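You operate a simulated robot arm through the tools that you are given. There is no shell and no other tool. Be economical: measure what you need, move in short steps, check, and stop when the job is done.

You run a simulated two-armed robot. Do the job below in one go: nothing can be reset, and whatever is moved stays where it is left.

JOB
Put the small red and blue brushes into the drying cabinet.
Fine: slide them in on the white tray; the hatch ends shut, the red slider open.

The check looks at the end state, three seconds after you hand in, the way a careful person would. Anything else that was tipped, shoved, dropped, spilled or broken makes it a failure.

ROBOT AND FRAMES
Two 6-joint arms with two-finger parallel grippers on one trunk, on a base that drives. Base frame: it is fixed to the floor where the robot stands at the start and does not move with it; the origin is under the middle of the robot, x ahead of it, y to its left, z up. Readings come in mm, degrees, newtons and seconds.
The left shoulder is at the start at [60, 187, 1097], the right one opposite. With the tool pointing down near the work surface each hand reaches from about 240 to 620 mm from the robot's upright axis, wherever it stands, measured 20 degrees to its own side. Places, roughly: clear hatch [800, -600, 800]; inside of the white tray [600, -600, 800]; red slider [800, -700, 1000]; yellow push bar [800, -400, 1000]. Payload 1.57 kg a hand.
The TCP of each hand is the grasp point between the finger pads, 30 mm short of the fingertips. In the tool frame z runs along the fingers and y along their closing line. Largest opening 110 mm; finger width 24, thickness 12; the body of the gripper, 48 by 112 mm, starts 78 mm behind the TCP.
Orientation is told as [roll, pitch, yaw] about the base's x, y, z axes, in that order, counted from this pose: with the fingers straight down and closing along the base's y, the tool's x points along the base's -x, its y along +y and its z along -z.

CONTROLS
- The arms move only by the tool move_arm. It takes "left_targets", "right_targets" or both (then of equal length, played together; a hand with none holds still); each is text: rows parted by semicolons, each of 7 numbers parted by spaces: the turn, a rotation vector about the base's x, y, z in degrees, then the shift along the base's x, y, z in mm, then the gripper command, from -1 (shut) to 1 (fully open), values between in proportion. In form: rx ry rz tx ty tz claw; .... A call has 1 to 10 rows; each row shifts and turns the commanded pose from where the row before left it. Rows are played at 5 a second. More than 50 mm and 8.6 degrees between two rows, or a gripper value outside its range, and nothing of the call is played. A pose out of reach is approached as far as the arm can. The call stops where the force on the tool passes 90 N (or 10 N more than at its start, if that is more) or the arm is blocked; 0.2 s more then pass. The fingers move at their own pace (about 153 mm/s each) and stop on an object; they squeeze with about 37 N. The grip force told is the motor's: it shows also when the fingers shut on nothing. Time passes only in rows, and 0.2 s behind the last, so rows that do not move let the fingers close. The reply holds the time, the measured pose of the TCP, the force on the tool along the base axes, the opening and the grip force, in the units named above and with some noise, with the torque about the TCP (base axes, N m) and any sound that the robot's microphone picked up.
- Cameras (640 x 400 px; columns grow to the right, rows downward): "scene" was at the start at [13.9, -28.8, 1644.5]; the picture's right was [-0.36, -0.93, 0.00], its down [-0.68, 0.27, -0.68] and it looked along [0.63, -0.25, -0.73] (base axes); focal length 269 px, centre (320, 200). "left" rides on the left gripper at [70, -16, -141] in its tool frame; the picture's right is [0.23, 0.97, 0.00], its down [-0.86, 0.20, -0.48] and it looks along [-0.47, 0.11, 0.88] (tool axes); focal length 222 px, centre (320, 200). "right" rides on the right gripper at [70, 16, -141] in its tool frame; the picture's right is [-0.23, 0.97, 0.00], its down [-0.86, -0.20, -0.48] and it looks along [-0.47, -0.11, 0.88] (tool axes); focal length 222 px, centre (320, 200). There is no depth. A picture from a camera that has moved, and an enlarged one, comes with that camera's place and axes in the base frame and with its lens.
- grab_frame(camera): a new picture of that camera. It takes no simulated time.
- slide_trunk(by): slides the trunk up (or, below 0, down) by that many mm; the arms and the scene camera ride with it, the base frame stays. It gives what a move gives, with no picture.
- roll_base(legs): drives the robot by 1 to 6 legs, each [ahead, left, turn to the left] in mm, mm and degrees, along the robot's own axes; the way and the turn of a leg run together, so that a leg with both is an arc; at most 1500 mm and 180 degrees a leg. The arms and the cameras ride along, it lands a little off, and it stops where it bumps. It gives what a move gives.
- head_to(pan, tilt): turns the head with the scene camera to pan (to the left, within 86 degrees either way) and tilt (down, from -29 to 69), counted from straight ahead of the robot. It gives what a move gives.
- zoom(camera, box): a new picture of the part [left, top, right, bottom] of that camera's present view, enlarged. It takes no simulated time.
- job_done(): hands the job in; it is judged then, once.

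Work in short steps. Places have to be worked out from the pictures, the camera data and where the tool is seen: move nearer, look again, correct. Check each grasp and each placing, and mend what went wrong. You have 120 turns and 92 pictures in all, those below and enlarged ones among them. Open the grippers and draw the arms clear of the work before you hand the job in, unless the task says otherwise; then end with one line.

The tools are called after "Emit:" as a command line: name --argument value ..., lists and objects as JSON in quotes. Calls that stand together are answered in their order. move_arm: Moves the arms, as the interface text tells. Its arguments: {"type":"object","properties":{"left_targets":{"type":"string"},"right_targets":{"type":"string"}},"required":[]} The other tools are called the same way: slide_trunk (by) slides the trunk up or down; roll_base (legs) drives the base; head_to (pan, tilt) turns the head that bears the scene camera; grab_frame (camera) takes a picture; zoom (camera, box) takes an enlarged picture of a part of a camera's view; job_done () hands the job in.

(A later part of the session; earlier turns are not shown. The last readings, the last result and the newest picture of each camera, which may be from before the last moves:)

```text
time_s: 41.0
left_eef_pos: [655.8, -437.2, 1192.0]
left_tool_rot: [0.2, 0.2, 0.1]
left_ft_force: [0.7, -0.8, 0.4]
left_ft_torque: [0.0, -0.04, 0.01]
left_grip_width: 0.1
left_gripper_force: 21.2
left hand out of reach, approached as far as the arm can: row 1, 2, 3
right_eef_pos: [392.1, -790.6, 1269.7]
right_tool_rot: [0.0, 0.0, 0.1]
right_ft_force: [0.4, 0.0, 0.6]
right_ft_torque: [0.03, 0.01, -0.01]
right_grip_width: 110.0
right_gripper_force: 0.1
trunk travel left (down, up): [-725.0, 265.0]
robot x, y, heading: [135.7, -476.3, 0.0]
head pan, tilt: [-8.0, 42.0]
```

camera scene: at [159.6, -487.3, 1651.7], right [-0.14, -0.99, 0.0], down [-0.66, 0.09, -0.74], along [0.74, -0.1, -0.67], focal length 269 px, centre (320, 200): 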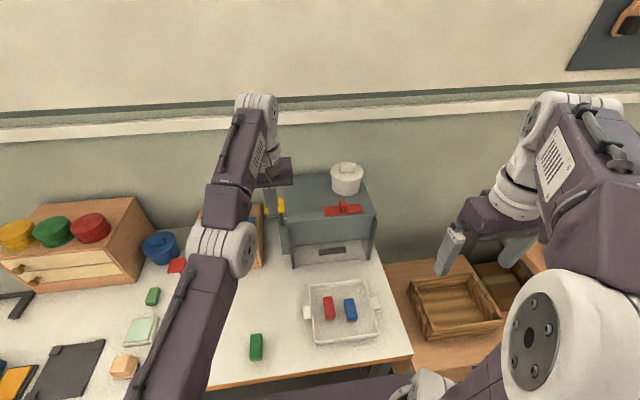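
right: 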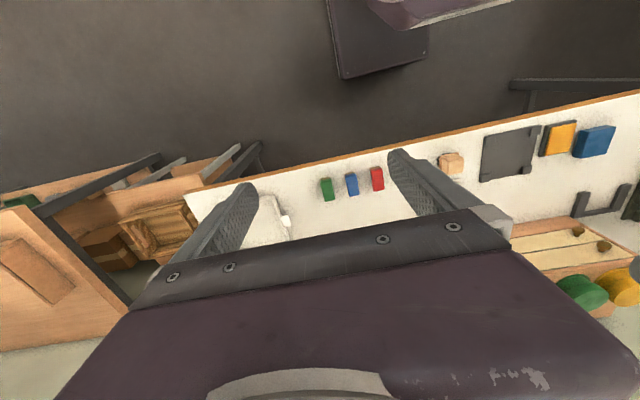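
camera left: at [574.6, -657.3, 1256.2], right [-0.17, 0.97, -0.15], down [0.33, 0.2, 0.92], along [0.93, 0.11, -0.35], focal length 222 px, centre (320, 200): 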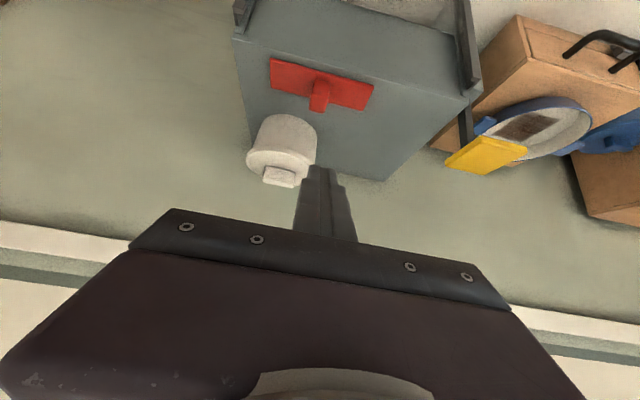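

No effect: exactly singular. I'll try a small outward move and then inward, to tip the elbow to the other side.

Emit:
move_arm --left_targets "0 0 0 38 -12 28 -1;0 0 0 0 0 0 -1;0 0 0 -38 12 -28 -1;0 0 0 -38 12 -28 -1;0 0 0 0 0 0 -1"

```text
time_s: 42.2
left_eef_pos: [581.4, -410.8, 1142.3]
left_tool_rot: [0.1, 0.1, 0.1]
left_ft_force: [-0.3, -0.6, 0.4]
left_ft_torque: [0.02, -0.01, -0.02]
left_grip_width: 0.2
left_gripper_force: 21.6
left hand out of reach, approached as far as the arm can: row 1
right_eef_pos: [394.6, -790.8, 1268.4]
right_tool_rot: [0.0, 0.0, 0.1]
right_ft_force: [0.3, 0.3, -0.9]
right_ft_torque: [0.02, -0.01, -0.03]
right_grip_width: 110.0
right_gripper_force: 0.0
trunk travel left (down, up): [-725.0, 265.0]
robot x, y, heading: [136.7, -477.2, 0.1]
head pan, tilt: [-8.0, 42.0]
```

That freed the elbow. From the limits seen I estimate the wrist centre at 144 mm behind the TCP and a reach of 539 mm from the shoulder, so I need to get nearer the cabinet. I'll look down to see the base versus the table edge.

Emit:
head_to --pan -30 --tilt 69

Emit:
grab_frame --camera "scene"

```text
time_s: 43.1
left_eef_pos: [580.3, -412.3, 1142.2]
left_tool_rot: [0.1, 0.3, 0.2]
left_ft_force: [0.7, 1.2, -0.1]
left_ft_torque: [0.01, -0.05, 0.02]
left_grip_width: 0.0
left_gripper_force: 21.1
right_eef_pos: [392.4, -790.7, 1270.7]
right_tool_rot: [0.0, -0.1, 0.1]
right_ft_force: [0.0, 0.4, 0.9]
right_ft_torque: [0.02, 0.0, 0.01]
right_grip_width: 110.1
right_gripper_force: 0.0
trunk travel left (down, up): [-725.0, 265.0]
robot x, y, heading: [136.2, -475.2, 0.2]
head pan, tilt: [-30.0, 68.8]
```

```text
61 pictures are left
camera scene: at [125.3, -503.0, 1618.6], right [-0.5, -0.87, 0.0], down [-0.81, 0.46, -0.36], along [0.31, -0.18, -0.93], focal length 269 px, centre (320, 200)
```

scene: 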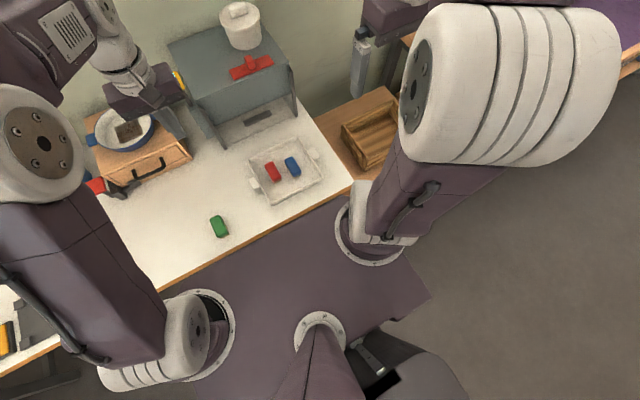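

The torso plate is above table height and the base still looks short of the table edge. Moving 30 mm ahead is enough for both reaches with the fingers tilted about 60°.

Emit:
roll_base --legs '[[35, 0, 0]]'

Emit:
head_to --pan -10 --tilt 42

Emit:
move_arm --left_targets "0 -6 0 0 0 10 -1;0 -6 0 0 0 10 -1;0 -6 0 0 0 0 -1;0 -6 0 0 0 0 -1;0 -6 0 0 0 0 -1;0 -6 0 0 0 0 -1;0 -6 0 0 0 0 -1;0 -6 0 0 0 0 -1;0 -7 0 0 0 0 -1;0 0 0 0 0 0 -1"

Emit:
grab_frame --camera "left"

```text
time_s: 44.0
left_eef_pos: [609.6, -411.4, 1146.0]
left_tool_rot: [0.2, -0.1, 0.0]
left_ft_force: [-0.4, -0.3, -0.3]
left_ft_torque: [-0.03, -0.06, -0.03]
left_grip_width: 0.0
left_gripper_force: 21.2
right_eef_pos: [421.7, -790.6, 1273.2]
right_tool_rot: [0.1, -0.3, 0.0]
right_ft_force: [-1.0, -0.1, 0.1]
right_ft_torque: [-0.01, -0.04, -0.01]
right_grip_width: 110.0
right_gripper_force: 0.1
trunk travel left (down, up): [-725.0, 265.0]
robot x, y, heading: [171.2, -478.8, 0.1]
head pan, tilt: [-30.0, 68.8]
```

```text
time_s: 44.9
left_eef_pos: [615.8, -411.3, 1142.5]
left_tool_rot: [0.2, 0.3, 0.0]
left_ft_force: [0.0, 0.3, -0.2]
left_ft_torque: [-0.01, 0.01, -0.02]
left_grip_width: 0.1
left_gripper_force: 21.3
right_eef_pos: [428.8, -789.5, 1270.3]
right_tool_rot: [0.0, 0.1, -0.1]
right_ft_force: [-0.3, 0.6, 0.6]
right_ft_torque: [0.02, 0.02, -0.04]
right_grip_width: 110.0
right_gripper_force: 0.1
trunk travel left (down, up): [-725.0, 265.0]
robot x, y, heading: [169.8, -475.0, 0.2]
head pan, tilt: [-10.0, 42.0]
```

```text
time_s: 47.1
left_eef_pos: [614.6, -410.6, 1161.9]
left_tool_rot: [0.2, -54.8, 0.0]
left_ft_force: [-0.3, 0.5, -0.3]
left_ft_torque: [-0.03, 0.02, 0.02]
left_grip_width: 0.0
left_gripper_force: 21.6
right_eef_pos: [427.0, -790.8, 1270.4]
right_tool_rot: [0.0, 0.0, 0.1]
right_ft_force: [0.1, 0.2, 0.6]
right_ft_torque: [0.0, -0.03, -0.03]
right_grip_width: 109.7
right_gripper_force: 0.0
trunk travel left (down, up): [-725.0, 265.0]
robot x, y, heading: [172.4, -475.2, -0.3]
head pan, tilt: [-10.0, 42.0]
```

```text
60 pictures are left
camera left: at [459.1, -427.7, 1187.2], right [-0.13, 0.97, -0.18], down [0.1, 0.2, 0.97], along [0.99, 0.11, -0.12], focal length 222 px, centre (320, 200)
```

left: 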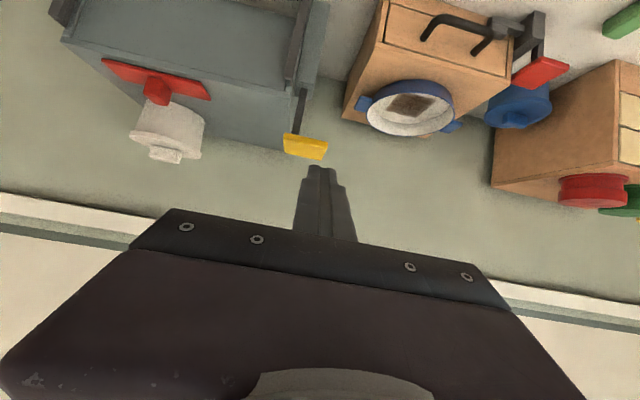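

The pad is ahead of and below the hand. I'll enlarge the scene view around it to refine its place and see the hand against it.

Emit:
zoom --camera "scene" --box '[220, 140, 400, 260]'

Emit:
zoom --camera "left" --box '[60, 0, 360, 200]'

```text
3.33 times, centred on (310, 200) of scene
camera zoom: at [194.2, -489.7, 1651.7], right [-0.17, -0.98, 0.0], down [-0.66, 0.12, -0.74], along [0.73, -0.13, -0.67], focal length 895 px, centre (353, 200)
```

zoom: 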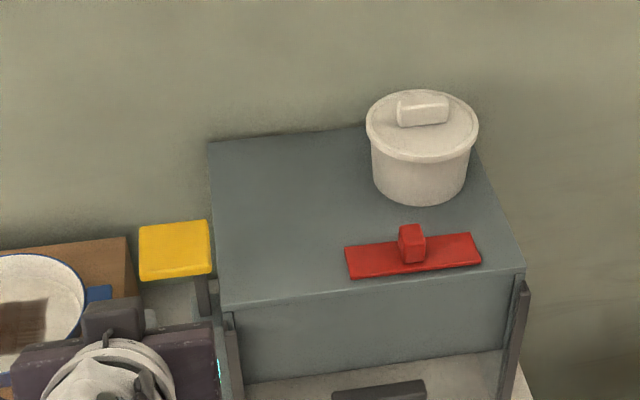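

```text
2.00 times, centred on (210, 100) of left
camera zoom: at [459.1, -427.7, 1187.2], right [-0.13, 0.97, -0.18], down [0.1, 0.2, 0.97], along [0.99, 0.11, -0.12], focal length 444 px, centre (540, 400)
```

zoom: 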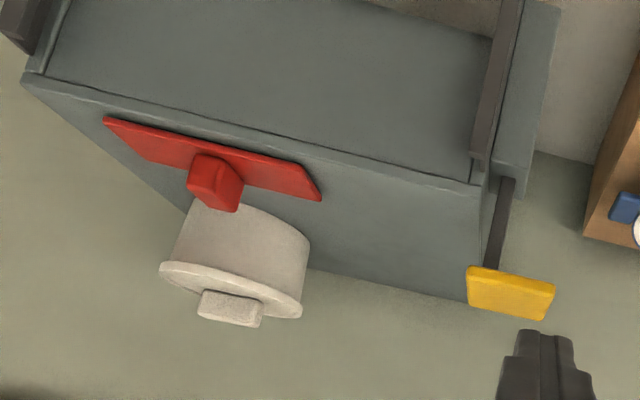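

Estimates put the yellow pad around x 790–830, y≈-428, top z≈1050. I'll bring the closed fingertips above it, staying clearly higher, and check.

Emit:
move_arm --left_targets "0 0 0 40 -5 -5 -1;0 0 0 40 -5 -5 -1;0 0 0 40 -5 -5 -1;0 0 0 30 -2 -5 -1;0 0 0 0 0 0 -1"

Emit:
grab_frame --camera "left"

Emit:
zoom --camera "scene" --box '[220, 120, 400, 240]'

```text
time_s: 48.3
left_eef_pos: [762.5, -429.3, 1142.7]
left_tool_rot: [0.1, -54.8, 0.1]
left_ft_force: [0.9, 0.5, 0.6]
left_ft_torque: [-0.03, -0.03, 0.01]
left_grip_width: 0.0
left_gripper_force: 21.4
right_eef_pos: [426.6, -790.1, 1271.0]
right_tool_rot: [-0.1, -0.1, 0.0]
right_ft_force: [-0.7, -0.4, 0.2]
right_ft_torque: [0.03, -0.03, -0.04]
right_grip_width: 110.1
right_gripper_force: 0.1
trunk travel left (down, up): [-725.0, 265.0]
robot x, y, heading: [169.6, -477.3, 0.2]
head pan, tilt: [-10.0, 42.0]
```

```text
57 pictures are left
camera left: at [607.0, -445.3, 1167.6], right [-0.13, 0.97, -0.18], down [0.1, 0.2, 0.97], along [0.99, 0.11, -0.12], focal length 222 px, centre (320, 200)
```

left: 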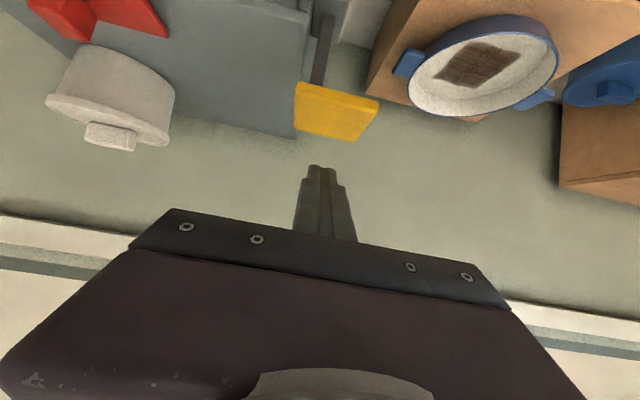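

```text
3.33 times, centred on (310, 180) of scene
camera zoom: at [193.3, -489.5, 1651.7], right [-0.17, -0.98, 0.0], down [-0.66, 0.12, -0.74], along [0.73, -0.13, -0.67], focal length 895 px, centre (353, 267)
```

zoom: 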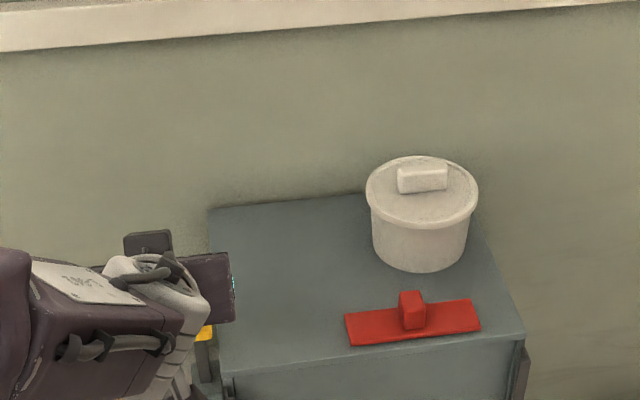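

Triangulating with two left-camera views puts the pad centre near (775,-429,1080), so the tip at (787,-429,1126) is right above it. I'll lower 35 mm and then creep to contact.

Emit:
move_arm --left_targets "0 0 0 -5 0 -20 -1;0 0 0 0 0 -15 -1;0 0 0 0 0 -5 -1;0 0 0 0 0 -5 -1;0 0 0 0 0 0 -1"

Emit:
grab_frame --camera "left"

```text
time_s: 49.5
left_eef_pos: [759.4, -426.9, 1097.2]
left_tool_rot: [0.2, -54.9, 0.1]
left_ft_force: [-0.1, -1.7, 1.8]
left_ft_torque: [-0.05, -0.03, 0.03]
left_grip_width: 0.2
left_gripper_force: 21.3
right_eef_pos: [427.0, -790.2, 1269.4]
right_tool_rot: [0.0, 0.0, 0.1]
right_ft_force: [0.1, 0.1, -0.1]
right_ft_torque: [-0.01, 0.01, 0.02]
right_grip_width: 109.9
right_gripper_force: 0.1
trunk travel left (down, up): [-725.0, 265.0]
robot x, y, heading: [173.3, -476.6, 0.0]
head pan, tilt: [-10.0, 42.0]
```

```text
55 pictures are left
camera left: at [604.4, -443.9, 1122.5], right [-0.13, 0.97, -0.18], down [0.1, 0.2, 0.97], along [0.99, 0.11, -0.12], focal length 222 px, centre (320, 200)
```

left: 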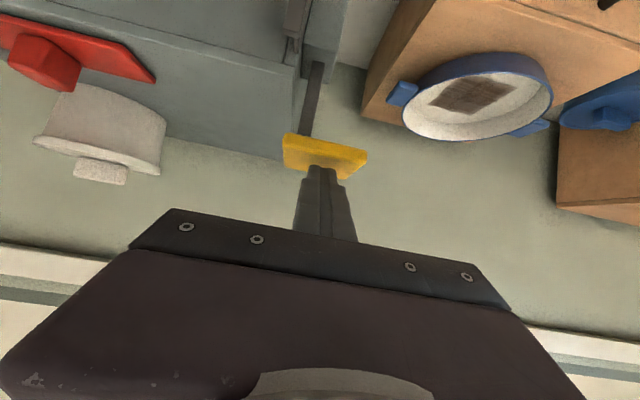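

The tips are just at the pad (about 2 N). I'll press down 25 mm in small steps.

Emit:
move_arm --left_targets "0 0 0 0 0 -5 -1;0 0 0 0 0 -5 -1;0 0 0 0 0 -5 -1;0 0 0 0 0 -5 -1;0 0 0 0 0 -5 -1;0 0 0 0 0 0 -1"

Emit:
zoom --camera "scene" --box '[220, 140, 400, 260]'

Emit:
grab_frame --camera "left"

```text
time_s: 50.9
left_eef_pos: [759.7, -427.6, 1074.1]
left_tool_rot: [0.1, -54.9, 0.0]
left_ft_force: [0.4, 0.7, 2.4]
left_ft_torque: [0.01, -0.04, 0.01]
left_grip_width: 0.0
left_gripper_force: 21.7
right_eef_pos: [426.6, -791.2, 1269.9]
right_tool_rot: [-0.1, 0.0, 0.0]
right_ft_force: [-0.6, 0.6, 0.7]
right_ft_torque: [-0.01, 0.02, 0.0]
right_grip_width: 109.9
right_gripper_force: 0.1
trunk travel left (down, up): [-725.0, 265.0]
robot x, y, heading: [170.9, -475.4, 0.1]
head pan, tilt: [-10.0, 42.0]
```

```text
3.33 times, centred on (310, 200) of scene
camera zoom: at [193.9, -489.6, 1651.7], right [-0.17, -0.98, 0.0], down [-0.66, 0.12, -0.74], along [0.73, -0.13, -0.67], focal length 895 px, centre (353, 200)
```

zoom: 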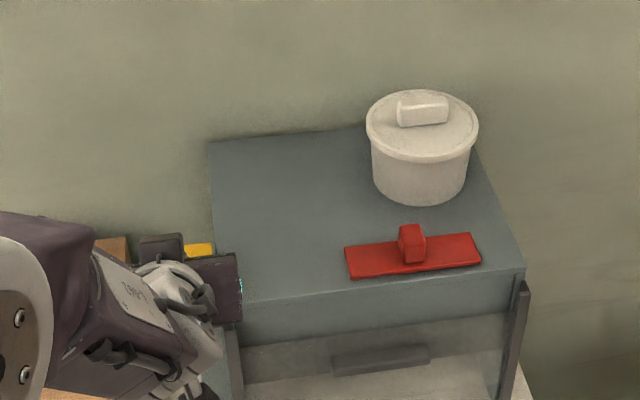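

```text
53 pictures are left
camera left: at [604.7, -444.8, 1098.5], right [-0.13, 0.97, -0.18], down [0.1, 0.2, 0.97], along [0.99, 0.11, -0.12], focal length 222 px, centre (320, 200)
```

left: 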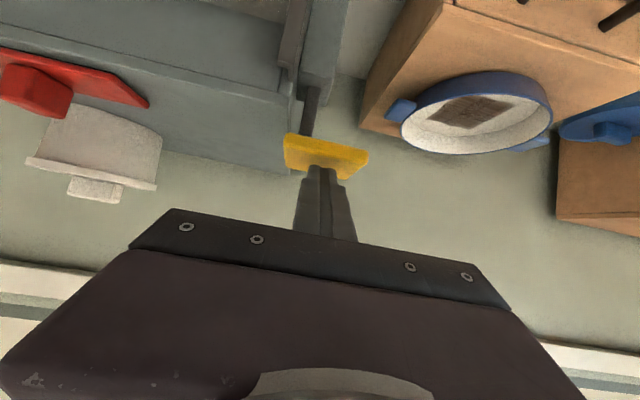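

The pad sinks at about 2.4 N and the hatch rises with it. I'll keep pressing, 50 mm more.

Emit:
move_arm --left_targets "0 0 0 0 0 -8 -1;0 0 0 0 0 -8 -1;0 0 0 0 0 -8 -1;0 0 0 0 0 -8 -1;0 0 0 0 0 -8 -1;0 0 0 0 0 -8 -1;0 0 0 0 0 0 -1"

Emit:
zoom --camera "scene" --box '[220, 160, 400, 280]'

Emit:
grab_frame --camera "left"

```text
time_s: 52.3
left_eef_pos: [765.9, -429.7, 1055.4]
left_tool_rot: [-0.8, -59.1, 1.2]
left_ft_force: [-15.2, 2.2, 35.8]
left_ft_torque: [0.18, -0.06, 0.1]
left_grip_width: 0.0
left_gripper_force: 21.6
right_eef_pos: [419.0, -790.2, 1271.5]
right_tool_rot: [0.0, -0.5, 0.1]
right_ft_force: [0.1, 0.8, -0.6]
right_ft_torque: [0.02, 0.01, 0.0]
right_grip_width: 110.1
right_gripper_force: 0.0
trunk travel left (down, up): [-725.0, 265.0]
robot x, y, heading: [169.9, -475.6, 0.0]
head pan, tilt: [-10.0, 42.0]
stopped in row 6 (left hand): the force on the tool passed its limit (the readings are from after the stop); the commanded pose is now the measured one
```

```text
3.33 times, centred on (310, 220) of scene
camera zoom: at [182.2, -489.7, 1651.3], right [-0.17, -0.99, 0.0], down [-0.65, 0.12, -0.75], along [0.74, -0.13, -0.66], focal length 895 px, centre (353, 133)
```

zoom: 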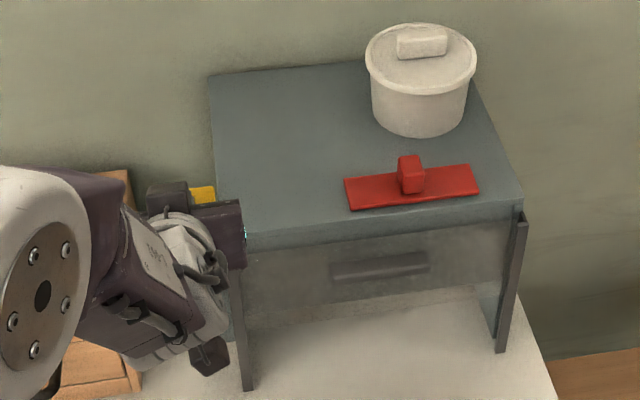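

```text
51 pictures are left
camera left: at [609.6, -447.0, 1068.5], right [-0.13, 0.97, -0.2], down [0.03, 0.21, 0.98], along [0.99, 0.12, -0.05], focal length 222 px, centre (320, 200)
```

left: 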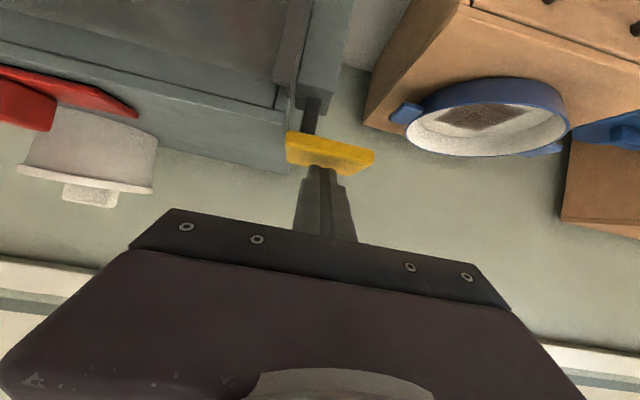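

The hatch is fully up and the plunger is at its end stop. I'll ease off 4 mm to relax the force while keeping it pressed.

Emit:
move_arm --left_targets "0 0 0 -2 0 3 -1;0 0 0 0 0 0 -1"

Emit:
zoom --camera "scene" --box '[220, 160, 420, 360]'

```text
time_s: 52.9
left_eef_pos: [768.0, -430.0, 1054.7]
left_tool_rot: [-0.6, -58.4, 0.9]
left_ft_force: [-1.1, -2.2, 36.0]
left_ft_torque: [-0.06, -0.62, -0.05]
left_grip_width: 0.2
left_gripper_force: 21.3
right_eef_pos: [422.6, -791.3, 1271.7]
right_tool_rot: [0.0, -0.4, 0.1]
right_ft_force: [-0.3, 0.2, -0.1]
right_ft_torque: [-0.01, 0.01, 0.03]
right_grip_width: 110.2
right_gripper_force: 0.0
trunk travel left (down, up): [-725.0, 265.0]
robot x, y, heading: [171.9, -476.9, 0.3]
head pan, tilt: [-10.0, 42.0]
```

```text
2.00 times, centred on (320, 260) of scene
camera zoom: at [187.1, -490.8, 1651.8], right [-0.17, -0.98, 0.0], down [-0.66, 0.12, -0.75], along [0.74, -0.13, -0.67], focal length 537 px, centre (320, 80)
```

zoom: 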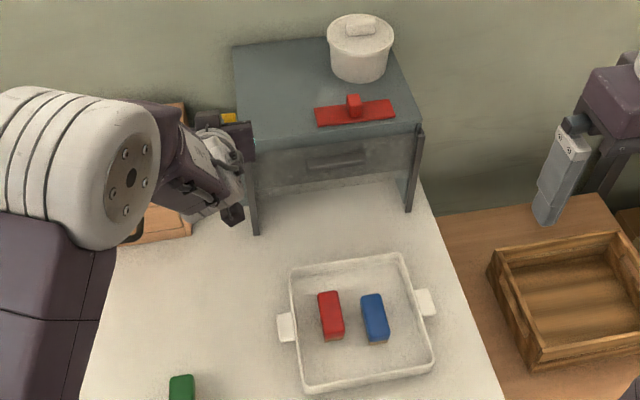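

The way in is clear: tray (incl. handles) y -491 to -733, opening y -477 to -753. Now the right hand: I'll bring it, fingers wide open, down in front of the tray, in stages; left eases slightly too.

Emit:
move_arm --right_targets "0 0 0 0 25 -42 1;0 0 0 0 25 -42 1;0 0 0 0 25 -42 1;0 0 0 0 25 -42 1;0 0 0 0 25 -42 1;0 0 0 0 25 -42 1;0 0 0 0 28 -40 1;0 0 0 0 0 0 1" --left_targets "0 0 0 0 0 1.5 -1;0 0 0 0 0 1.5 -1;0 0 0 0 0 0 -1;0 0 0 0 0 0 -1;0 0 0 0 0 0 -1;0 0 0 0 0 0 -1;0 0 0 0 0 0 -1;0 0 0 0 0 0 -1"

Emit:
grab_frame --camera "scene"

Emit:
grab_frame --camera "right"

```text
time_s: 54.7
left_eef_pos: [767.2, -429.9, 1055.0]
left_tool_rot: [-0.4, -58.2, 0.7]
left_ft_force: [1.6, -3.8, 26.2]
left_ft_torque: [-0.11, -0.58, -0.24]
left_grip_width: 0.0
left_gripper_force: 21.1
right_eef_pos: [440.2, -608.6, 980.4]
right_tool_rot: [0.0, -0.1, 0.0]
right_ft_force: [-0.2, -0.7, 0.5]
right_ft_torque: [0.0, -0.02, -0.01]
right_grip_width: 109.8
right_gripper_force: 0.0
right hand out of reach, approached as far as the arm can: row 6, 7
trunk travel left (down, up): [-725.0, 265.0]
robot x, y, heading: [172.1, -472.6, 0.1]
head pan, tilt: [-10.0, 42.0]
```

```text
49 pictures are left
camera scene: at [189.2, -491.3, 1651.8], right [-0.17, -0.98, 0.0], down [-0.66, 0.12, -0.75], along [0.73, -0.13, -0.67], focal length 269 px, centre (320, 200)
```

scene: 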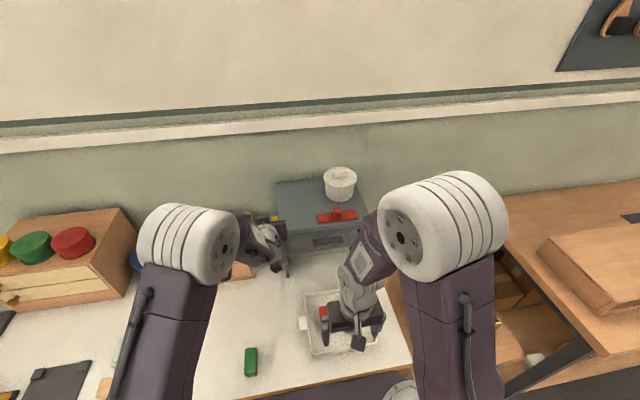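

```text
48 pictures are left
camera right: at [369.6, -593.1, 1120.7], right [0.23, 0.97, 0.0], down [0.85, -0.2, 0.48], along [0.47, -0.11, -0.88], focal length 222 px, centre (320, 200)
```

right: 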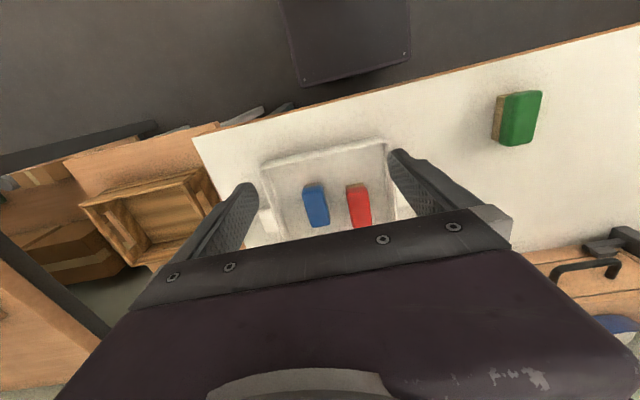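

The right hand sits at its inner reach limit, but straight below it the limit relaxes. I'll go down in steps, drawing back a little before the tips pass rim height.

Emit:
move_arm --right_targets "0 0 0 0 0 -40 1;0 0 0 0 0 -40 1;0 0 0 0 0 -40 1;0 0 0 -5 -2 -8 1;0 0 0 -6 -2 0 1;0 0 0 0 0 0 1"

Emit:
grab_frame --camera "right"

```text
time_s: 56.1
left_eef_pos: [767.4, -430.9, 1054.6]
left_tool_rot: [-0.5, -58.1, 1.0]
left_ft_force: [1.8, -3.8, 27.5]
left_ft_torque: [-0.09, -0.55, -0.07]
left_grip_width: 0.2
left_gripper_force: 21.6
right_eef_pos: [425.8, -613.2, 853.4]
right_tool_rot: [0.0, -0.2, 0.1]
right_ft_force: [-0.9, -0.3, 0.2]
right_ft_torque: [0.01, -0.01, -0.01]
right_grip_width: 110.0
right_gripper_force: 0.1
trunk travel left (down, up): [-725.0, 265.0]
robot x, y, heading: [173.3, -477.0, 0.1]
head pan, tilt: [-10.0, 42.0]
```

```text
47 pictures are left
camera right: at [355.1, -597.3, 993.3], right [0.23, 0.97, 0.0], down [0.85, -0.2, 0.48], along [0.47, -0.11, -0.88], focal length 222 px, centre (320, 200)
```

right: 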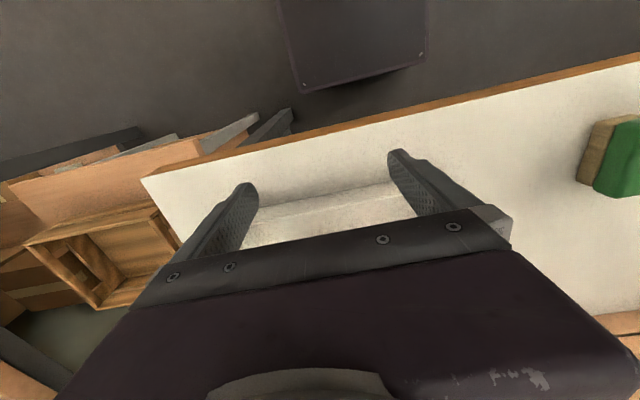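

The fingers straddle the centre in front of the tray's front edge (≈x 455–468; finger faces at x≈438). I'll go down to tips at z≈790 and creep forward to contact.

Emit:
move_arm --right_targets "0 0 0 0 0 -20 1;0 0 0 0 0 -13 1;0 0 0 8 0 0 1;0 0 0 8 0 0 1;0 0 0 8 0 0 1;0 0 0 8 0 0 1;0 0 0 8 0 0 1;0 0 0 0 0 0 1"

Emit:
grab_frame --camera "right"

Emit:
grab_frame --camera "scene"

```text
time_s: 57.9
left_eef_pos: [767.4, -429.5, 1055.9]
left_tool_rot: [-0.4, -58.2, 0.9]
left_ft_force: [1.9, -3.2, 27.2]
left_ft_torque: [-0.09, -0.55, -0.12]
left_grip_width: 0.0
left_gripper_force: 21.6
right_eef_pos: [467.6, -614.8, 821.7]
right_tool_rot: [0.0, -0.2, 0.1]
right_ft_force: [-1.7, 0.3, 0.6]
right_ft_torque: [-0.01, 0.04, -0.04]
right_grip_width: 110.0
right_gripper_force: 0.1
trunk travel left (down, up): [-725.0, 265.0]
robot x, y, heading: [169.8, -473.0, 0.2]
head pan, tilt: [-10.0, 42.0]
```

```text
46 pictures are left
camera right: at [396.6, -599.3, 960.5], right [0.23, 0.97, 0.0], down [0.85, -0.2, 0.48], along [0.47, -0.11, -0.88], focal length 222 px, centre (320, 200)
```

right: 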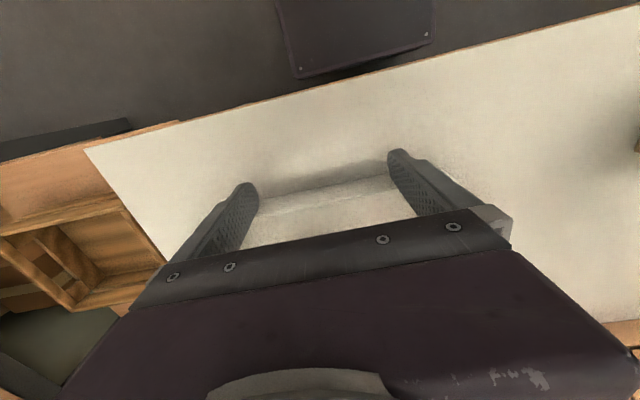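

```text
45 pictures are left
camera scene: at [189.2, -491.0, 1651.8], right [-0.17, -0.98, 0.0], down [-0.66, 0.12, -0.75], along [0.73, -0.13, -0.67], focal length 269 px, centre (320, 200)
```

scene: 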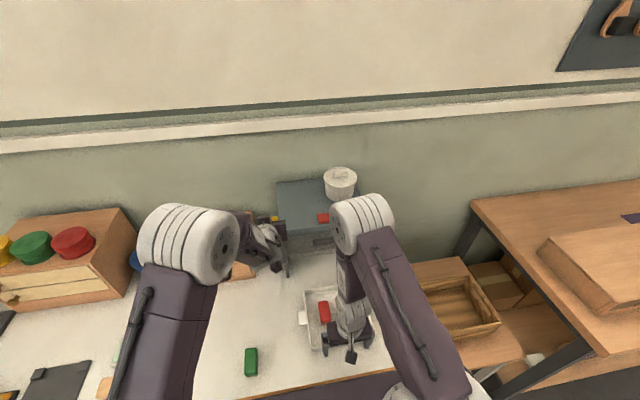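

The fingers are at the front wall with a light contact (-1.7 N). I'll push 100 mm straight ahead.

Emit:
move_arm --right_targets "0 0 0 11 0 0 1;0 0 0 11 0 0 1;0 0 0 11 0 0 1;0 0 0 11 0 0 1;0 0 0 11 0 0 1;0 0 0 11 0 0 1;0 0 0 11 0 0 1;0 0 0 11 0 0 1;0 0 0 11 0 0 1;0 0 0 0 0 0 1"

Emit:
zoom --camera "scene" --box '[230, 160, 430, 360]'

```text
time_s: 60.1
left_eef_pos: [766.5, -429.5, 1054.1]
left_tool_rot: [-0.4, -58.2, 1.0]
left_ft_force: [2.5, -3.4, 27.2]
left_ft_torque: [-0.08, -0.56, -0.08]
left_grip_width: 0.0
left_gripper_force: 21.0
right_eef_pos: [566.5, -613.9, 821.9]
right_tool_rot: [0.0, -0.2, 0.2]
right_ft_force: [-1.2, 0.7, 0.1]
right_ft_torque: [-0.02, 0.04, 0.03]
right_grip_width: 110.0
right_gripper_force: 0.0
trunk travel left (down, up): [-725.0, 265.0]
robot x, y, heading: [175.8, -476.3, 0.2]
head pan, tilt: [-10.0, 42.0]
```

```text
2.00 times, centred on (330, 260) of scene
camera zoom: at [189.1, -490.9, 1651.8], right [-0.17, -0.98, 0.0], down [-0.66, 0.12, -0.75], along [0.73, -0.13, -0.67], focal length 537 px, centre (300, 80)
```

zoom: 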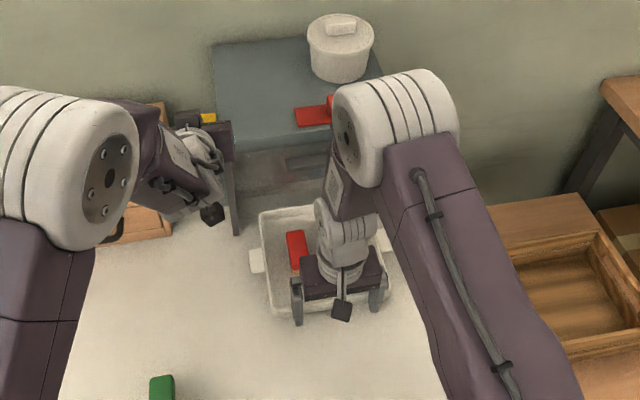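

The tray has moved 100 mm, straight, its back edge at the posts with about 12 mm to spare left and 20 right. I'll draw back 22 mm, tilt the fingers forward 35° for the push through the opening, and look.

Emit:
move_arm --right_targets "0 0 0 -11 0 0 1;0 0 0 -11 0 0 1;0 -7 0 0 0 0 1;0 -7 0 0 0 0 1;0 -7 0 0 0 0 1;0 -7 0 0 0 0 1;0 -7 0 0 0 0 1;0 0 0 0 0 -4 1;0 0 0 0 0 0 1"

Emit:
grab_frame --camera "right"

```text
time_s: 62.1
left_eef_pos: [767.3, -429.5, 1055.1]
left_tool_rot: [-0.5, -58.1, 0.9]
left_ft_force: [1.4, -2.9, 27.2]
left_ft_torque: [-0.11, -0.56, -0.12]
left_grip_width: 0.0
left_gripper_force: 21.1
right_eef_pos: [578.9, -602.0, 827.0]
right_tool_rot: [-0.1, -34.9, 0.1]
right_ft_force: [-1.5, 1.0, -0.2]
right_ft_torque: [-0.04, 0.0, -0.03]
right_grip_width: 109.9
right_gripper_force: 0.0
right hand out of reach, approached as far as the arm can: row 7, 8
trunk travel left (down, up): [-725.0, 265.0]
robot x, y, heading: [174.5, -476.8, 0.1]
head pan, tilt: [-10.0, 42.0]
```

```text
43 pictures are left
camera right: at [439.0, -585.7, 902.1], right [0.19, 0.97, 0.13], down [0.43, -0.2, 0.88], along [0.88, -0.11, -0.45], focal length 222 px, centre (320, 200)
```

right: 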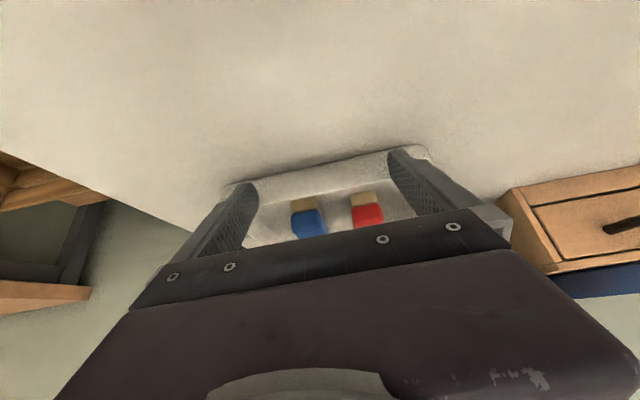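

While tilting, the hand slid 28 mm forward at a joint limit, nudging the tray straight on by that much. The tips are about 8 mm high; I'll back off slightly and lower.

Emit:
move_arm --right_targets "0 0 0 -6 0 0 1;0 0 0 0 -5 -4 1;0 0 0 0 -5 -4 1;0 0 0 0 0 0 1"

Emit:
zoom --camera "right" --box '[180, 100, 480, 280]'

```text
time_s: 63.1
left_eef_pos: [766.6, -429.5, 1054.5]
left_tool_rot: [-0.5, -58.1, 0.9]
left_ft_force: [1.3, -3.7, 26.4]
left_ft_torque: [-0.07, -0.59, -0.07]
left_grip_width: 0.0
left_gripper_force: 21.6
right_eef_pos: [582.8, -608.5, 822.5]
right_tool_rot: [-0.1, -34.9, 0.0]
right_ft_force: [1.1, 1.1, 0.4]
right_ft_torque: [0.03, 0.0, 0.01]
right_grip_width: 110.1
right_gripper_force: 0.0
right hand out of reach, approached as far as the arm can: row 1, 3
trunk travel left (down, up): [-725.0, 265.0]
robot x, y, heading: [172.7, -477.8, -0.2]
head pan, tilt: [-10.0, 42.0]
```

```text
2.13 times, centred on (330, 190) of right
camera zoom: at [442.7, -592.0, 896.9], right [0.19, 0.97, 0.13], down [0.43, -0.2, 0.88], along [0.88, -0.11, -0.45], focal length 474 px, centre (299, 221)
```

zoom: 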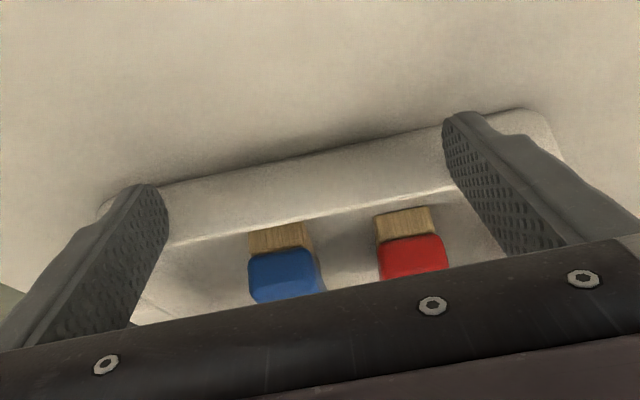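

The fingertips sit in front of the outer wall, low down, with the rim above them. I'll push on 90 mm.

Emit:
move_arm --right_targets "0 0 0 10 0 0 1;0 0 0 10 0 0 1;0 0 0 10 0 -1 1;0 0 0 10 0 -1 1;0 0 0 10 0 -1 1;0 0 0 10 0 0 1;0 0 0 10 0 0 1;0 0 0 10 0 0 1;0 0 0 10 0 0 1;0 0 0 0 0 0 1"

Emit:
grab_frame --camera "right"

Emit:
zoom --camera "scene" --box '[230, 160, 430, 360]'

```text
time_s: 65.3
left_eef_pos: [766.3, -429.9, 1055.3]
left_tool_rot: [-0.5, -58.1, 1.0]
left_ft_force: [0.3, -2.5, 27.2]
left_ft_torque: [-0.06, -0.54, -0.08]
left_grip_width: 0.0
left_gripper_force: 22.0
right_eef_pos: [672.7, -610.1, 818.7]
right_tool_rot: [-0.1, -35.2, 0.1]
right_ft_force: [-0.8, -0.5, 0.2]
right_ft_torque: [0.01, 0.04, -0.02]
right_grip_width: 110.0
right_gripper_force: 0.1
trunk travel left (down, up): [-725.0, 265.0]
robot x, y, heading: [171.3, -478.6, -0.0]
head pan, tilt: [-10.0, 42.0]
```

```text
41 pictures are left
camera right: at [533.1, -593.3, 893.0], right [0.19, 0.97, 0.13], down [0.42, -0.2, 0.88], along [0.89, -0.11, -0.45], focal length 222 px, centre (320, 200)
```

right: 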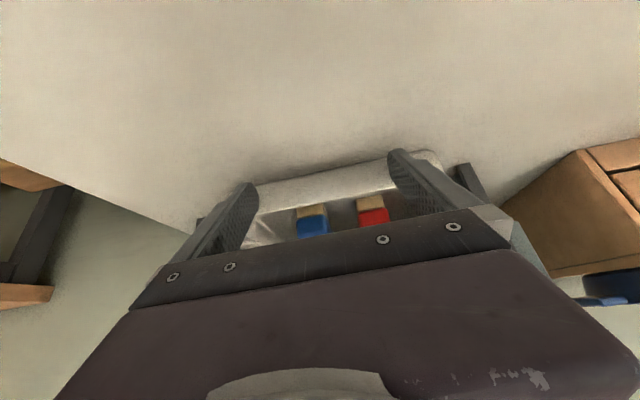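

```text
2.00 times, centred on (330, 260) of scene
camera zoom: at [189.0, -490.7, 1651.8], right [-0.17, -0.98, 0.0], down [-0.66, 0.12, -0.75], along [0.73, -0.13, -0.67], focal length 537 px, centre (300, 80)
```

zoom: 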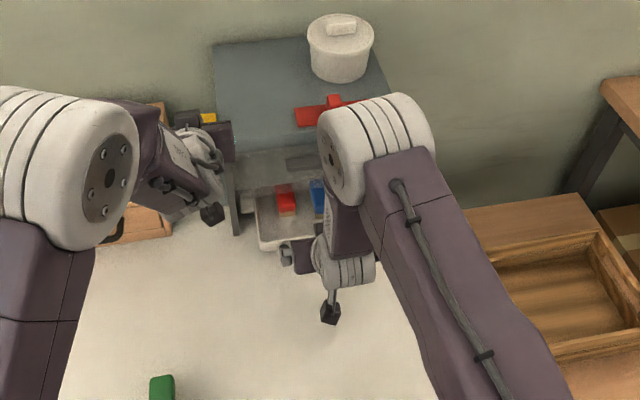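

The tray is sliding in squarely with almost no force. I'll push another 60 mm.

Emit:
move_arm --right_targets "0 0 0 8 0 0 1;0 0 0 8 0 0 1;0 0 0 8 0 0 1;0 0 0 8 0 0 1;0 0 0 8 0 0 1;0 0 0 7 0 0 1;0 0 0 7 0 0 1;0 0 0 6 0 0 1;0 0 0 0 0 0 1"

Emit:
grab_frame --camera "right"

Emit:
zoom --camera "scene" --box '[250, 160, 390, 280]'

```text
time_s: 67.3
left_eef_pos: [765.5, -429.9, 1054.4]
left_tool_rot: [-0.6, -58.1, 0.9]
left_ft_force: [1.3, -2.0, 27.4]
left_ft_torque: [-0.06, -0.54, -0.08]
left_grip_width: 0.0
left_gripper_force: 20.8
right_eef_pos: [732.2, -608.7, 818.7]
right_tool_rot: [-0.1, -35.2, 0.1]
right_ft_force: [-0.3, 0.1, 0.0]
right_ft_torque: [0.03, 0.01, 0.03]
right_grip_width: 109.9
right_gripper_force: 0.1
trunk travel left (down, up): [-725.0, 265.0]
robot x, y, heading: [171.3, -476.3, 0.1]
head pan, tilt: [-10.0, 42.0]
```

```text
39 pictures are left
camera right: at [591.2, -592.2, 893.2], right [0.19, 0.97, 0.13], down [0.42, -0.2, 0.88], along [0.89, -0.11, -0.45], focal length 222 px, centre (320, 200)
```

right: 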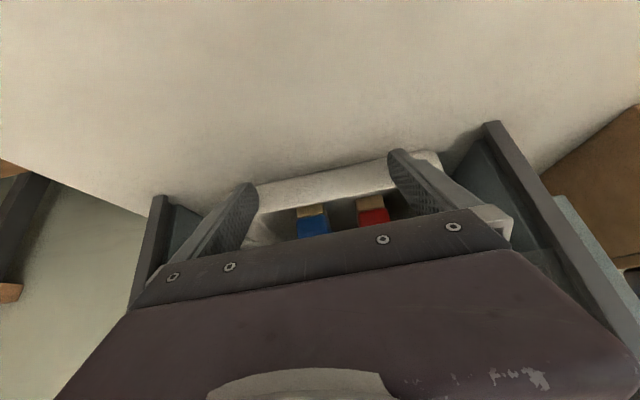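

```text
3.33 times, centred on (320, 220) of scene
camera zoom: at [189.0, -490.6, 1651.8], right [-0.17, -0.98, 0.0], down [-0.66, 0.12, -0.75], along [0.73, -0.13, -0.67], focal length 895 px, centre (320, 133)
```

zoom: 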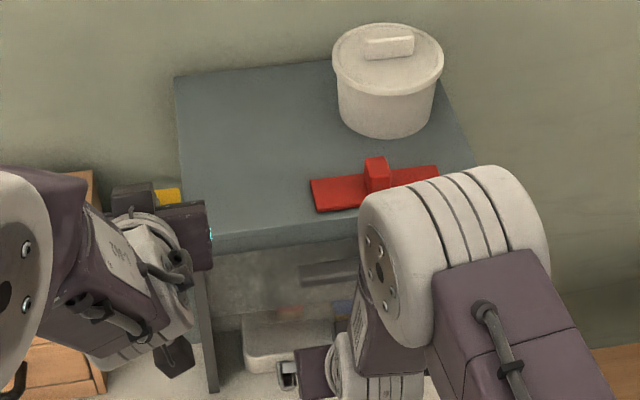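

Front wall is about at x≈759. I'll push 30 mm more, past the hatch plane, in small steps watching force.

Emit:
move_arm --right_targets "0 0 0 6 0 0 1;0 0 0 6 0 0 1;0 0 0 6 0 0 1;0 0 0 6 0 0 1;0 0 0 6 0 0 1;0 0 0 0 0 0 1"

Emit:
grab_frame --camera "right"

```text
time_s: 68.7
left_eef_pos: [767.5, -429.1, 1055.6]
left_tool_rot: [-0.4, -58.1, 0.9]
left_ft_force: [1.2, -2.6, 27.0]
left_ft_torque: [-0.06, -0.53, -0.07]
left_grip_width: 0.0
left_gripper_force: 21.5
right_eef_pos: [761.2, -608.3, 819.4]
right_tool_rot: [-0.2, -35.3, 0.1]
right_ft_force: [-1.0, 1.5, -0.1]
right_ft_torque: [-0.02, 0.05, 0.06]
right_grip_width: 109.7
right_gripper_force: 0.2
trunk travel left (down, up): [-725.0, 265.0]
robot x, y, heading: [173.6, -473.3, 0.2]
head pan, tilt: [-10.0, 42.0]
```

```text
37 pictures are left
camera right: at [621.1, -592.1, 893.6], right [0.18, 0.97, 0.13], down [0.42, -0.2, 0.88], along [0.89, -0.11, -0.45], focal length 222 px, centre (320, 200)
```

right: 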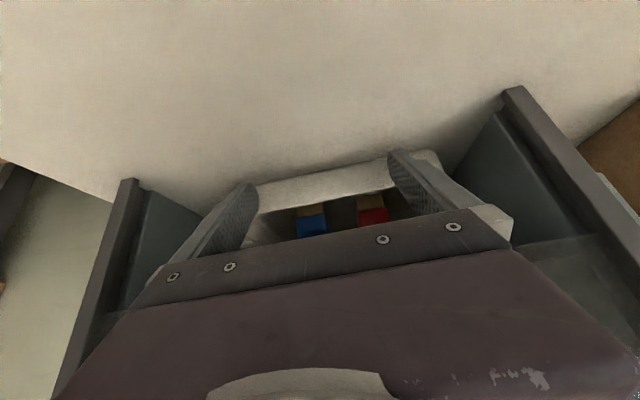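

The tray front is now about 788, well behind the posts. I'll withdraw the right hand straight back 160 mm, keeping the hatch up.

Emit:
move_arm --right_targets "0 0 0 -15 0 0 1;0 0 0 -20 0 0 1;0 0 0 -25 0 0 1;0 0 0 -30 0 0 1;0 0 0 -30 0 0 1;0 0 0 -30 0 5 1;0 0 0 0 0 0 1"

Emit:
grab_frame --camera "right"

```text
time_s: 70.3
left_eef_pos: [766.9, -429.0, 1054.3]
left_tool_rot: [-0.4, -58.0, 0.9]
left_ft_force: [1.2, -2.1, 27.5]
left_ft_torque: [-0.06, -0.56, -0.04]
left_grip_width: 0.2
left_gripper_force: 21.8
right_eef_pos: [610.6, -608.8, 825.8]
right_tool_rot: [-0.1, -35.3, 0.0]
right_ft_force: [0.4, 0.7, 0.3]
right_ft_torque: [0.02, -0.01, -0.01]
right_grip_width: 110.1
right_gripper_force: 0.0
trunk travel left (down, up): [-725.0, 265.0]
robot x, y, heading: [169.4, -475.8, 0.1]
head pan, tilt: [-10.0, 42.0]
```

```text
36 pictures are left
camera right: at [471.0, -593.2, 899.6], right [0.19, 0.97, 0.13], down [0.42, -0.2, 0.88], along [0.89, -0.11, -0.45], focal length 222 px, centre (320, 200)
```

right: 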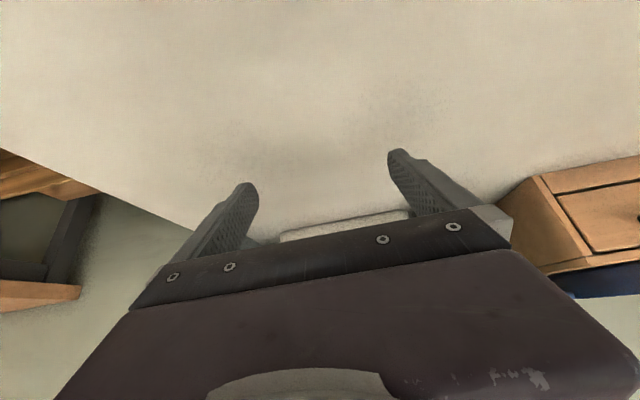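

Clear of the opening. Now I'll raise the left hand slowly to let the hatch come down while lifting the right hand back up in front.

Emit:
move_arm --left_targets "0 0 0 0 0 5 -1;0 0 0 0 0 6 -1;0 0 0 0 0 6 -1;0 0 0 0 0 6 -1;0 0 0 0 0 6 -1;0 0 0 0 0 8 -1;0 0 0 0 0 10 -1;0 0 0 0 0 15 -1;0 0 0 0 0 15 -1" --right_targets "0 0 0 -10 -10 30 1;0 0 0 -10 -10 30 1;0 5 0 -10 -10 30 1;0 5 0 0 -10 30 1;0 5 0 0 -10 30 1;0 5 0 0 -10 30 1;0 5 0 0 -10 30 1;0 5 0 0 -10 30 1;0 0 0 0 0 0 1"

Emit:
zoom --camera "scene" --box '[230, 140, 410, 300]'

```text
time_s: 72.3
left_eef_pos: [768.3, -430.5, 1128.2]
left_tool_rot: [-0.5, -57.8, 0.9]
left_ft_force: [0.2, 0.0, -0.3]
left_ft_torque: [0.0, 0.03, 0.01]
left_grip_width: 0.0
left_gripper_force: 21.1
right_eef_pos: [582.1, -689.1, 1064.7]
right_tool_rot: [-0.1, -4.9, 0.1]
right_ft_force: [0.4, -0.9, 0.2]
right_ft_torque: [-0.02, -0.01, 0.01]
right_grip_width: 110.0
right_gripper_force: 0.0
trunk travel left (down, up): [-725.0, 265.0]
robot x, y, heading: [170.9, -474.8, 0.3]
head pan, tilt: [-10.0, 42.0]
```

```text
2.50 times, centred on (320, 220) of scene
camera zoom: at [193.8, -489.5, 1651.7], right [-0.17, -0.98, 0.0], down [-0.66, 0.12, -0.74], along [0.73, -0.13, -0.67], focal length 671 px, centre (320, 150)
```

zoom: 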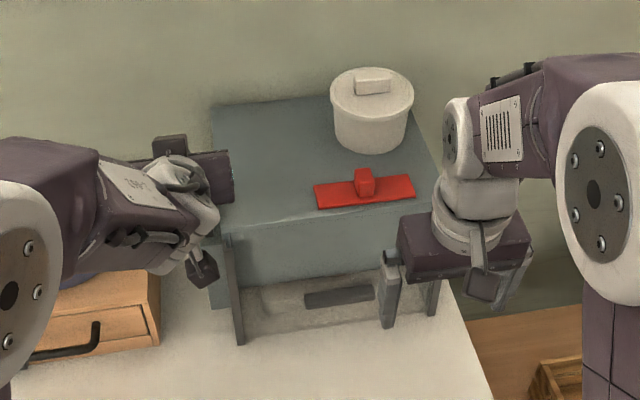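

The hatch is shut again with the tray behind it. Now I'll bring the right hand's camera to look closely at the red slider.

Emit:
move_arm --right_targets "0 -5 0 10 0 20 -1;0 -5 0 15 0 20 -1;0 -5 0 20 0 20 -1;0 -5 0 25 0 15 -1;0 -5 0 25 0 10 -1;0 0 0 0 0 0 -1"

Emit:
zoom --camera "right" --box '[160, 0, 560, 240]'

```text
time_s: 73.7
left_eef_pos: [769.5, -430.0, 1128.2]
left_tool_rot: [-0.5, -57.7, 0.9]
left_ft_force: [-0.5, -0.3, -0.6]
left_ft_torque: [-0.02, -0.02, -0.03]
left_grip_width: 0.1
left_gripper_force: 21.6
right_eef_pos: [679.2, -687.7, 1148.4]
right_tool_rot: [-0.1, -30.0, 0.1]
right_ft_force: [0.8, 0.3, -0.4]
right_ft_torque: [-0.01, -0.03, 0.01]
right_grip_width: 0.0
right_gripper_force: 21.0
trunk travel left (down, up): [-725.0, 265.0]
robot x, y, heading: [172.6, -478.1, 0.1]
head pan, tilt: [-10.0, 42.0]
```

```text
1.60 times, centred on (360, 120) of right
camera zoom: at [546.5, -671.8, 1234.3], right [0.2, 0.97, 0.11], down [0.5, -0.2, 0.84], along [0.84, -0.11, -0.53], focal length 355 px, centre (256, 328)
```

zoom: 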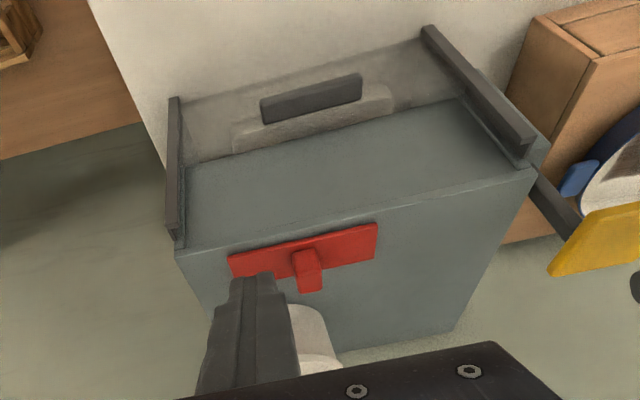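

The finger hides part of it; I'll enlarge strongly from the scene camera and from this camera.

Emit:
zoom --camera "scene" --box '[300, 170, 380, 220]'

Emit:
zoom --camera "right" --box '[280, 120, 420, 200]'

```text
8.00 times, centred on (340, 195) of scene
camera zoom: at [194.0, -489.6, 1651.7], right [-0.17, -0.98, 0.0], down [-0.66, 0.12, -0.74], along [0.73, -0.13, -0.67], focal length 2149 px, centre (160, 240)
```

zoom: 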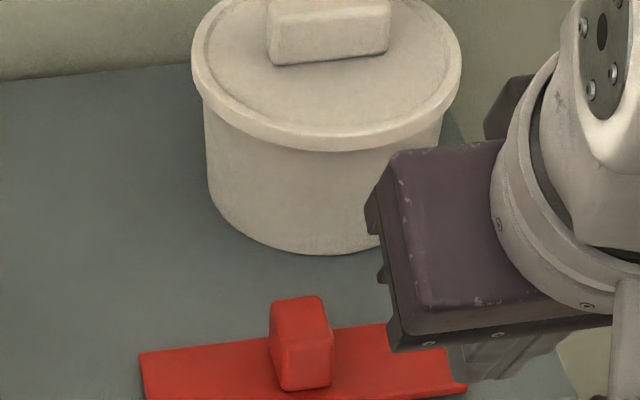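

```text
4.57 times, centred on (350, 160) of right
camera zoom: at [546.5, -671.8, 1234.3], right [0.2, 0.97, 0.11], down [0.5, -0.2, 0.84], along [0.84, -0.11, -0.53], focal length 1015 px, centre (183, 383)
```

zoom: 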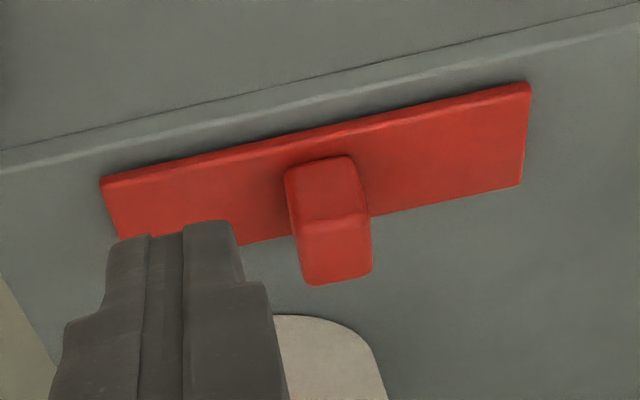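

The red plate (~135 mm long along y) carries a knob near (795,-652,1040); it has much more room to its left. I'll bring the half-open right gripper above the knob to grip it and feel for travel.

Emit:
move_arm --right_targets "0 0 0 25 9 -5 0.1;0 0 0 25 9 -10 0.1;0 0 0 25 9 -10 0.1;0 0 0 25 9 -15 0.1;0 0 0 0 0 0 0.1"

Emit:
grab_frame --camera "right"

Emit:
zoom --camera "scene" --box '[270, 140, 430, 240]'

```text
time_s: 74.9
left_eef_pos: [769.3, -429.4, 1128.7]
left_tool_rot: [-0.5, -57.8, 0.9]
left_ft_force: [0.8, -1.0, -0.5]
left_ft_torque: [0.04, 0.02, -0.03]
left_grip_width: 0.0
left_gripper_force: 21.3
right_eef_pos: [778.8, -651.2, 1108.6]
right_tool_rot: [-0.1, -30.0, 0.1]
right_ft_force: [0.2, 0.4, -0.5]
right_ft_torque: [-0.01, 0.0, 0.01]
right_grip_width: 60.5
right_gripper_force: 0.0
trunk travel left (down, up): [-725.0, 265.0]
robot x, y, heading: [169.0, -477.6, 0.2]
head pan, tilt: [-10.0, 42.0]
```

```text
31 pictures are left
camera right: at [646.7, -636.4, 1193.8], right [0.2, 0.97, 0.11], down [0.5, -0.2, 0.84], along [0.84, -0.11, -0.53], focal length 222 px, centre (320, 200)
```

right: 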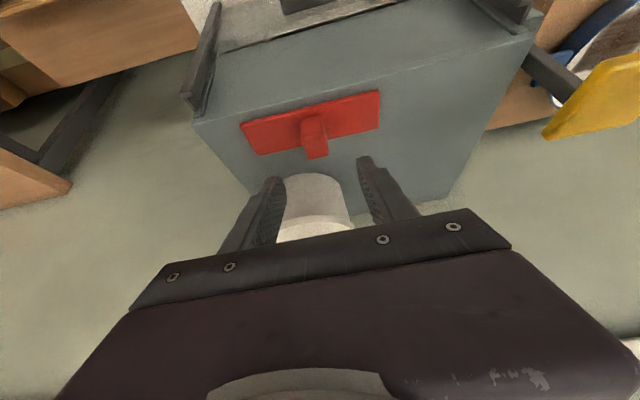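

```text
4.00 times, centred on (350, 190) of scene
camera zoom: at [193.1, -489.7, 1651.7], right [-0.17, -0.98, 0.0], down [-0.66, 0.12, -0.74], along [0.73, -0.13, -0.67], focal length 1074 px, centre (200, 240)
```

zoom: 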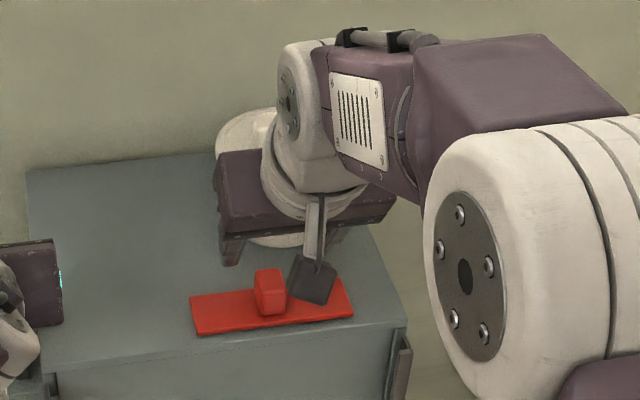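

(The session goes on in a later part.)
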